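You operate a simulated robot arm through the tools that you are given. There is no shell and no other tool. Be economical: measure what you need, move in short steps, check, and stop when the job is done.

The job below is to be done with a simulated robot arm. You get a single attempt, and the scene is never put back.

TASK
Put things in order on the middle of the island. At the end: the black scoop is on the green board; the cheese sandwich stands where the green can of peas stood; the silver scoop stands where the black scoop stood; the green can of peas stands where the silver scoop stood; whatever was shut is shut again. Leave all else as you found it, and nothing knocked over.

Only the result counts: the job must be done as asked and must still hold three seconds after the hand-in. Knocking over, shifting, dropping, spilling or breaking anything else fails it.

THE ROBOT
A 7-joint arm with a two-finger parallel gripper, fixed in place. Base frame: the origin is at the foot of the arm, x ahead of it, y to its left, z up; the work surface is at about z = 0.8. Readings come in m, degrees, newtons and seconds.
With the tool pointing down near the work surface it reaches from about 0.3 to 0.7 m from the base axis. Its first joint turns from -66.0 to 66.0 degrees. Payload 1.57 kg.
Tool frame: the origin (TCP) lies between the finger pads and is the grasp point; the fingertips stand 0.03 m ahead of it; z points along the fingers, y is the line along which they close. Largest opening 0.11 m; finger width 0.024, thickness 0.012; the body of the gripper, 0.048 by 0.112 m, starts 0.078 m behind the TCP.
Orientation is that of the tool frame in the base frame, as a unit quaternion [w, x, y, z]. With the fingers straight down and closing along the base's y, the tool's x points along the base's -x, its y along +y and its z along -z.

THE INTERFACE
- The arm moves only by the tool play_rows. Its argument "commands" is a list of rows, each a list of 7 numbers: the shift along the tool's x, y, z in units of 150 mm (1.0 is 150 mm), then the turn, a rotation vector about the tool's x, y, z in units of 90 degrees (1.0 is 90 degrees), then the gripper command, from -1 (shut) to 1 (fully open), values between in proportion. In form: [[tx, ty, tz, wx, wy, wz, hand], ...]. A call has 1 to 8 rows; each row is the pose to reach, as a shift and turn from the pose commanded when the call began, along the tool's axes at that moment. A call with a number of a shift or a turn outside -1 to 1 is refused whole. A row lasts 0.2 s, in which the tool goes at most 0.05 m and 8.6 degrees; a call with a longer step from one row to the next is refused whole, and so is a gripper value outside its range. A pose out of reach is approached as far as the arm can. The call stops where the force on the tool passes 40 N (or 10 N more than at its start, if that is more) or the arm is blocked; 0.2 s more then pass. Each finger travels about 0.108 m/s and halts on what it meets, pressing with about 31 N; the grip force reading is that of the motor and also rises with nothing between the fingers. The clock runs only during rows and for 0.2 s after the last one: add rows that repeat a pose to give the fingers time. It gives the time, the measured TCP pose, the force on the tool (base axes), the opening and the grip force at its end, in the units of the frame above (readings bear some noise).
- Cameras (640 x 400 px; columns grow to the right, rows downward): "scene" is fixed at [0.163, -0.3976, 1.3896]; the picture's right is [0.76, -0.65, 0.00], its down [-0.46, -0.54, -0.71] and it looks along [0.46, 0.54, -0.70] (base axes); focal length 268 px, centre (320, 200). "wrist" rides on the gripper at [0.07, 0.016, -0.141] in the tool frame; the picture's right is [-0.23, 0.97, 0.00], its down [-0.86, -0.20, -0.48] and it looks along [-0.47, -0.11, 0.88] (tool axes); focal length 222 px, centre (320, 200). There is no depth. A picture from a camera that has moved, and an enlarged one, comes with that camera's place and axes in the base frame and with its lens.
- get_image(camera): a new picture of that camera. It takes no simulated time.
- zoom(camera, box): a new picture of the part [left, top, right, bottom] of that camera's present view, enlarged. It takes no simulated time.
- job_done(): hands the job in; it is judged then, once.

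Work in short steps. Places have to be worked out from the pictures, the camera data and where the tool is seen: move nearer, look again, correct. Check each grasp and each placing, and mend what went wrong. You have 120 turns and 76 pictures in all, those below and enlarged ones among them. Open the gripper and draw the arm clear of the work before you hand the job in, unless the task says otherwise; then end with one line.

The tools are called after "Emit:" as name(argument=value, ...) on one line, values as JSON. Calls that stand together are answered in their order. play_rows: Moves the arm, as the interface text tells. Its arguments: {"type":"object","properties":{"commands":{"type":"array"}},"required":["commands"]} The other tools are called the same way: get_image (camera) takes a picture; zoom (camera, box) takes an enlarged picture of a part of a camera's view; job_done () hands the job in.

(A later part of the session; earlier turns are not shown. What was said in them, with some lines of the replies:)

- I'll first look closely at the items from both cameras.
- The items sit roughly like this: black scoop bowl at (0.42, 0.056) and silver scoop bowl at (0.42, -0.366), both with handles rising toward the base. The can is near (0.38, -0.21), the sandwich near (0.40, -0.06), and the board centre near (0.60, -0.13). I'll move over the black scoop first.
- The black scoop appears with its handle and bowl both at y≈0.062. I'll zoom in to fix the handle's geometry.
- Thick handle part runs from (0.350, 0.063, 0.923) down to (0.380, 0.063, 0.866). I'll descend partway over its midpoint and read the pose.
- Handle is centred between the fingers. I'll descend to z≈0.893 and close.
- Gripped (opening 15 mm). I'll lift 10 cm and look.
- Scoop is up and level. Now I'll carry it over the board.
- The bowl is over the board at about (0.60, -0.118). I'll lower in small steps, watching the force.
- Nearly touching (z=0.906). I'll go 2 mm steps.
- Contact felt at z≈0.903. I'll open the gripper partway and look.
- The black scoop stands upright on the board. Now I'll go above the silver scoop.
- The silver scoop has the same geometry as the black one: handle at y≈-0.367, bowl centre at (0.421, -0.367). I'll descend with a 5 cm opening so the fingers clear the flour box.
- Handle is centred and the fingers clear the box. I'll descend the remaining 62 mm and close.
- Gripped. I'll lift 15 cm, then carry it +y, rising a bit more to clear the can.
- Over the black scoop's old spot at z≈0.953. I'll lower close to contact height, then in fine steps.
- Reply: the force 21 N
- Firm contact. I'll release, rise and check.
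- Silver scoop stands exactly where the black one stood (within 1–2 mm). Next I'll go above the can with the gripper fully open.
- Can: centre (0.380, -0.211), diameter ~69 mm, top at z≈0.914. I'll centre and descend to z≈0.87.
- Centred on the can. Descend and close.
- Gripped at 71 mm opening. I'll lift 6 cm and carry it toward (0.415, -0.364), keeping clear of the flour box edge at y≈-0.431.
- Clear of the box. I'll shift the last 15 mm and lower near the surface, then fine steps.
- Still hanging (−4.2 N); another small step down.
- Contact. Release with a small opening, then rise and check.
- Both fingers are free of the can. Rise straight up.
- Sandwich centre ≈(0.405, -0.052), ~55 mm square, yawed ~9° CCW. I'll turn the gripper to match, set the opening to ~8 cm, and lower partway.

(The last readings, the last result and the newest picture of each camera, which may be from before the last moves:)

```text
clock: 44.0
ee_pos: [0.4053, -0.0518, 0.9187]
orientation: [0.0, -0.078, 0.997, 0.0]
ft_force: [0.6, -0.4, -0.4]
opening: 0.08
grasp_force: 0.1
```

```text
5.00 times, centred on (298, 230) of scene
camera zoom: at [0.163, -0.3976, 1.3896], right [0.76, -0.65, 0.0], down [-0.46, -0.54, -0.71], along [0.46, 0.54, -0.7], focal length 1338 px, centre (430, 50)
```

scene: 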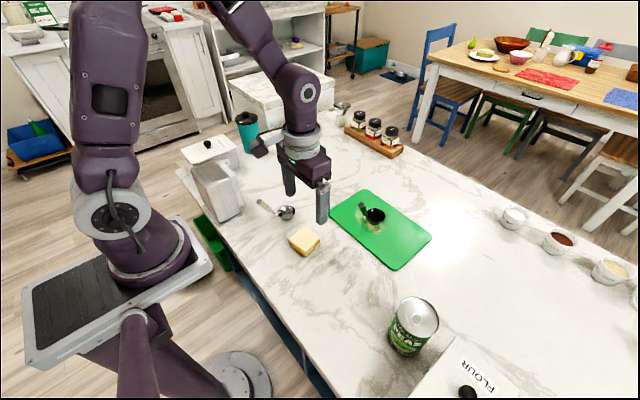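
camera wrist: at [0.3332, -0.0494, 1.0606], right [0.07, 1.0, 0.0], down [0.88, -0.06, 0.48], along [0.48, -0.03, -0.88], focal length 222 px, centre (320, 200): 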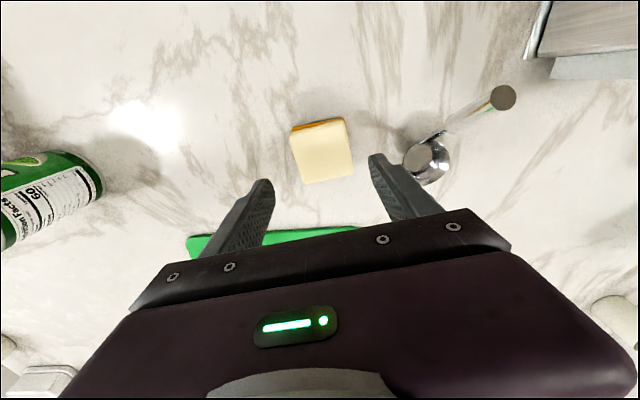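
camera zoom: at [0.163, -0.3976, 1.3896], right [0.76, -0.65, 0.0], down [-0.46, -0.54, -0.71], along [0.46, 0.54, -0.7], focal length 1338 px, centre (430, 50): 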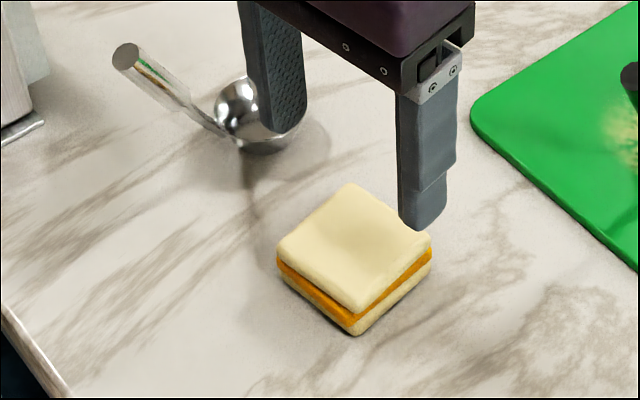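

Alignment is good. I'll descend to fingertip height ~1 cm above the surface, then check.

Emit:
play_rows(commands=[[0.005, 0.005, 0.15, 0, 0, 0, 0.45], [0.005, 0.005, 0.3, 0, 0, 0, 0.45], [0.005, 0.005, 0.45, 0, 0, 0, 0.45], [0.005, 0.005, 0.54, 0, 0, 0, 0.45], [0.005, 0.005, 0.54, 0, 0, 0, 0.45]])

Emit:
get_image(camera="wrist")

Emit:
zoom(camera="scene", box=[250, 190, 346, 270])

```text
clock: 45.2
ee_pos: [0.4049, -0.0519, 0.84]
orientation: [0.0, -0.078, 0.997, 0.0]
ft_force: [-0.2, 0.4, 0.4]
opening: 0.0799
grasp_force: 0.1
```

```text
37 pictures are left
camera wrist: at [0.3322, -0.0491, 0.9804], right [0.07, 1.0, 0.0], down [0.88, -0.06, 0.48], along [0.48, -0.03, -0.88], focal length 222 px, centre (320, 200)
```

wrist: 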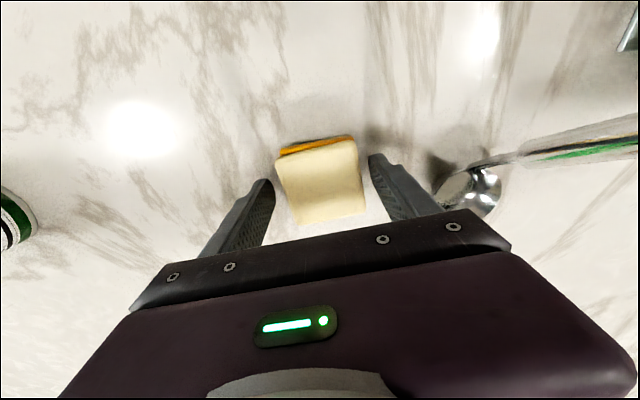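

```text
5.00 times, centred on (298, 230) of scene
camera zoom: at [0.163, -0.3976, 1.3896], right [0.76, -0.65, 0.0], down [-0.46, -0.54, -0.71], along [0.46, 0.54, -0.7], focal length 1338 px, centre (430, 50)
```

zoom: 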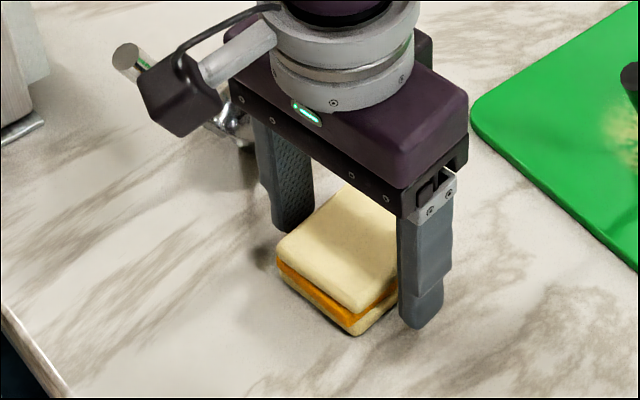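

Fingers straddle the sandwich with tips at about z 0.81. I'll lower 2 mm and close gradually.

Emit:
play_rows(commands=[[0, 0, 0.015, 0, 0, 0, 0.45], [0, 0, 0.015, 0, 0, 0, 0.2], [0, 0, 0.015, 0, 0, 0, 0], [0, 0, 0.015, 0, 0, 0, -0.3], [0, 0, 0.015, 0, 0, 0, -1], [0, 0, 0.015, 0, 0, 0, -1]])

Emit:
play_rows(commands=[[0, 0, -0.1, 0, 0, 0, -1], [0, 0, -0.25, 0, 0, 0, -1], [0, 0, -0.5, 0, 0, 0, -1], [0, 0, -0.5, 0, 0, 0, -1]])

Emit:
get_image(camera="scene")

Emit:
get_image(camera="wrist")

```text
clock: 46.6
ee_pos: [0.4029, -0.0512, 0.8367]
orientation: [0.0, -0.078, 0.997, 0.0]
ft_force: [0.1, -0.3, 0.6]
opening: 0.0593
grasp_force: 31.0
```

```text
clock: 47.6
ee_pos: [0.4035, -0.0525, 0.9108]
orientation: [0.0, -0.078, 0.997, 0.001]
ft_force: [-0.3, -0.2, -1.1]
opening: 0.0594
grasp_force: 31.6
```

```text
35 pictures are left
```

scene: 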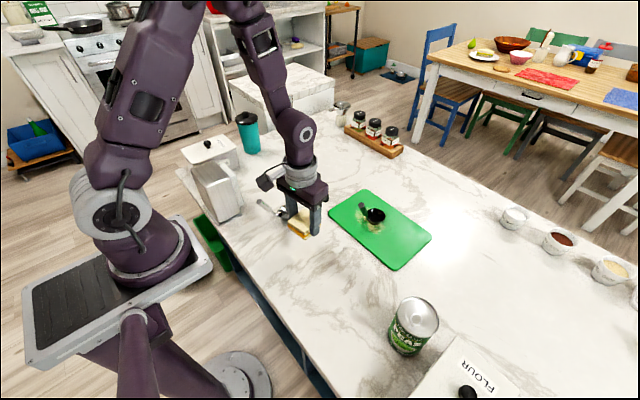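

```text
34 pictures are left
camera wrist: at [0.3317, -0.0502, 1.052], right [0.07, 1.0, 0.0], down [0.88, -0.06, 0.48], along [0.48, -0.03, -0.88], focal length 222 px, centre (320, 200)
```

wrist: 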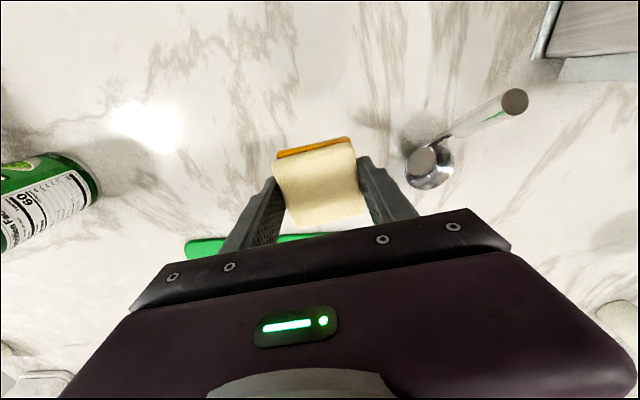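

Sandwich is held level. Now I'll carry it to the can's old spot (0.380, -0.211), compensating for the 9° yaw.

Emit:
play_rows(commands=[[0.08, -0.25, 0, 0, 0, 0, -1], [0.16, -0.5, 0, 0, 0, 0, -1], [0.24, -0.75, 0, 0, 0, 0, -1], [0.3, -0.95, 0, 0, 0, 0, -1], [0.3, -0.95, 0, 0, 0, 0, -1]])

Emit:
get_image(camera="wrist")

```text
clock: 48.8
ee_pos: [0.3834, -0.1999, 0.9118]
orientation: [0.0, -0.078, 0.997, 0.0]
ft_force: [-0.3, 0.5, -0.3]
opening: 0.0593
grasp_force: 30.9
```

```text
33 pictures are left
camera wrist: at [0.3108, -0.1971, 1.0523], right [0.07, 1.0, 0.0], down [0.88, -0.06, 0.48], along [0.48, -0.03, -0.88], focal length 222 px, centre (320, 200)
```

wrist: 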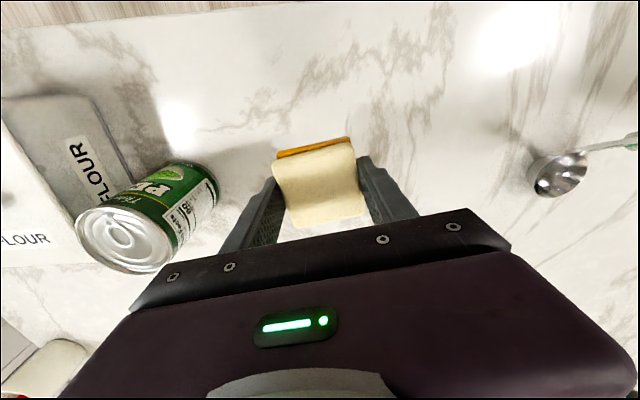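

Clear of the can. Final 1 cm shift and lower to just above contact.

Emit:
play_rows(commands=[[0.024, -0.07, 0, 0, 0, 0, -1], [0.024, -0.07, 0.2, 0, 0, 0, -1], [0.024, -0.07, 0.4, 0, 0, 0, -1], [0.024, -0.07, 0.48, 0, 0, 0, -1], [0.024, -0.07, 0.48, 0, 0, 0, -1]])

Emit:
play_rows(commands=[[0, 0, 0.012, 0, 0, 0, -1], [0, 0, 0.012, 0, 0, 0, -1]])

Emit:
play_rows(commands=[[0, 0, 0.007, 0, 0, 0, -1], [0, 0, 0.007, 0, 0, 0, -1]])

```text
clock: 50.0
ee_pos: [0.3789, -0.2103, 0.8387]
orientation: [0.0, -0.078, 0.997, 0.0]
ft_force: [-0.8, -0.5, -0.4]
opening: 0.0594
grasp_force: 30.5
```

```text
clock: 50.6
ee_pos: [0.38, -0.21, 0.8376]
orientation: [-0.001, -0.078, 0.997, 0.0]
ft_force: [-1.0, -0.4, 3.2]
opening: 0.0595
grasp_force: 31.0
```

```text
clock: 51.2
ee_pos: [0.3794, -0.2103, 0.8357]
orientation: [0.001, -0.078, 0.997, -0.001]
ft_force: [-1.0, 0.5, 26.6]
opening: 0.0595
grasp_force: 30.9
```

In contact. Release and rise, then inspect everything.

Emit:
play_rows(commands=[[0, 0, -0.006, 0, 0, 0, -1], [0, 0, -0.006, 0, 0, 0, 0.2], [0, 0, -0.006, 0, 0, 0, 0.45], [0, 0, -0.006, 0, 0, 0, 0.45], [0, 0, -0.006, 0, 0, 0, 0.45]])

Emit:
play_rows(commands=[[0, 0, -0.1, 0, 0, 0, 0.45], [0, 0, -0.3, 0, 0, 0, 0.45], [0, 0, -0.6, 0, 0, 0, 0.45], [0, 0, -0.9, 0, 0, 0, 0.45], [0, 0, -1, 0, 0, 0, 0.45]])

Emit:
play_rows(commands=[[0, 0, -0.25, 0, 0, 0, 0.6], [0, 0, -0.5, 0, 0, 0.05, 0.8], [0, 0, -0.75, 0, 0, 0.1, 1], [0, 0, -1, 0, 0, 0.1, 1], [0, 0, -1, 0, 0, 0.1, 1]])

Emit:
get_image(camera="scene")

Emit:
get_image(camera="wrist")

```text
clock: 52.4
ee_pos: [0.3777, -0.2105, 0.837]
orientation: [0.001, -0.078, 0.997, 0.0]
ft_force: [0.2, 0.0, -0.2]
opening: 0.0796
grasp_force: 0.0
```

```text
clock: 53.6
ee_pos: [0.3795, -0.2103, 0.988]
orientation: [0.0, -0.079, 0.997, 0.0]
ft_force: [0.1, -0.4, -0.2]
opening: 0.0796
grasp_force: 0.1
```

```text
clock: 54.8
ee_pos: [0.3789, -0.2105, 1.1369]
orientation: [-0.001, 0.0, 1.0, 0.0]
ft_force: [0.4, 0.8, -0.3]
opening: 0.11
grasp_force: 0.0
```

```text
32 pictures are left
```

scene: 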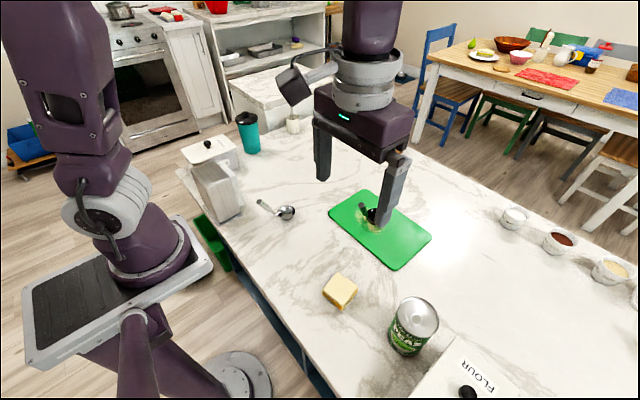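

```text
31 pictures are left
camera wrist: at [0.3099, -0.196, 1.2785], right [0.23, 0.97, 0.0], down [0.85, -0.2, 0.48], along [0.47, -0.11, -0.88], focal length 222 px, centre (320, 200)
```

wrist: 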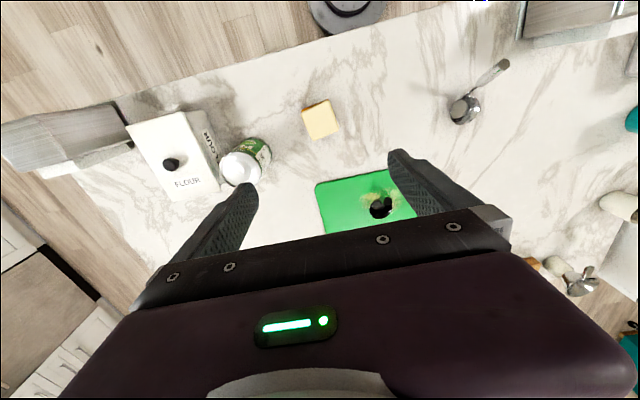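

All four items stand upright in their places, nothing else has moved, and the gripper is open and clear. Nothing shut was opened. Handing in.

Emit:
job_done()

```text
The job is handed in.
```

The job is handed in: the black scoop is on the green board, and the silver scoop, can of peas and sandwich each stand in their assigned spots; nothing was knocked over or opened.
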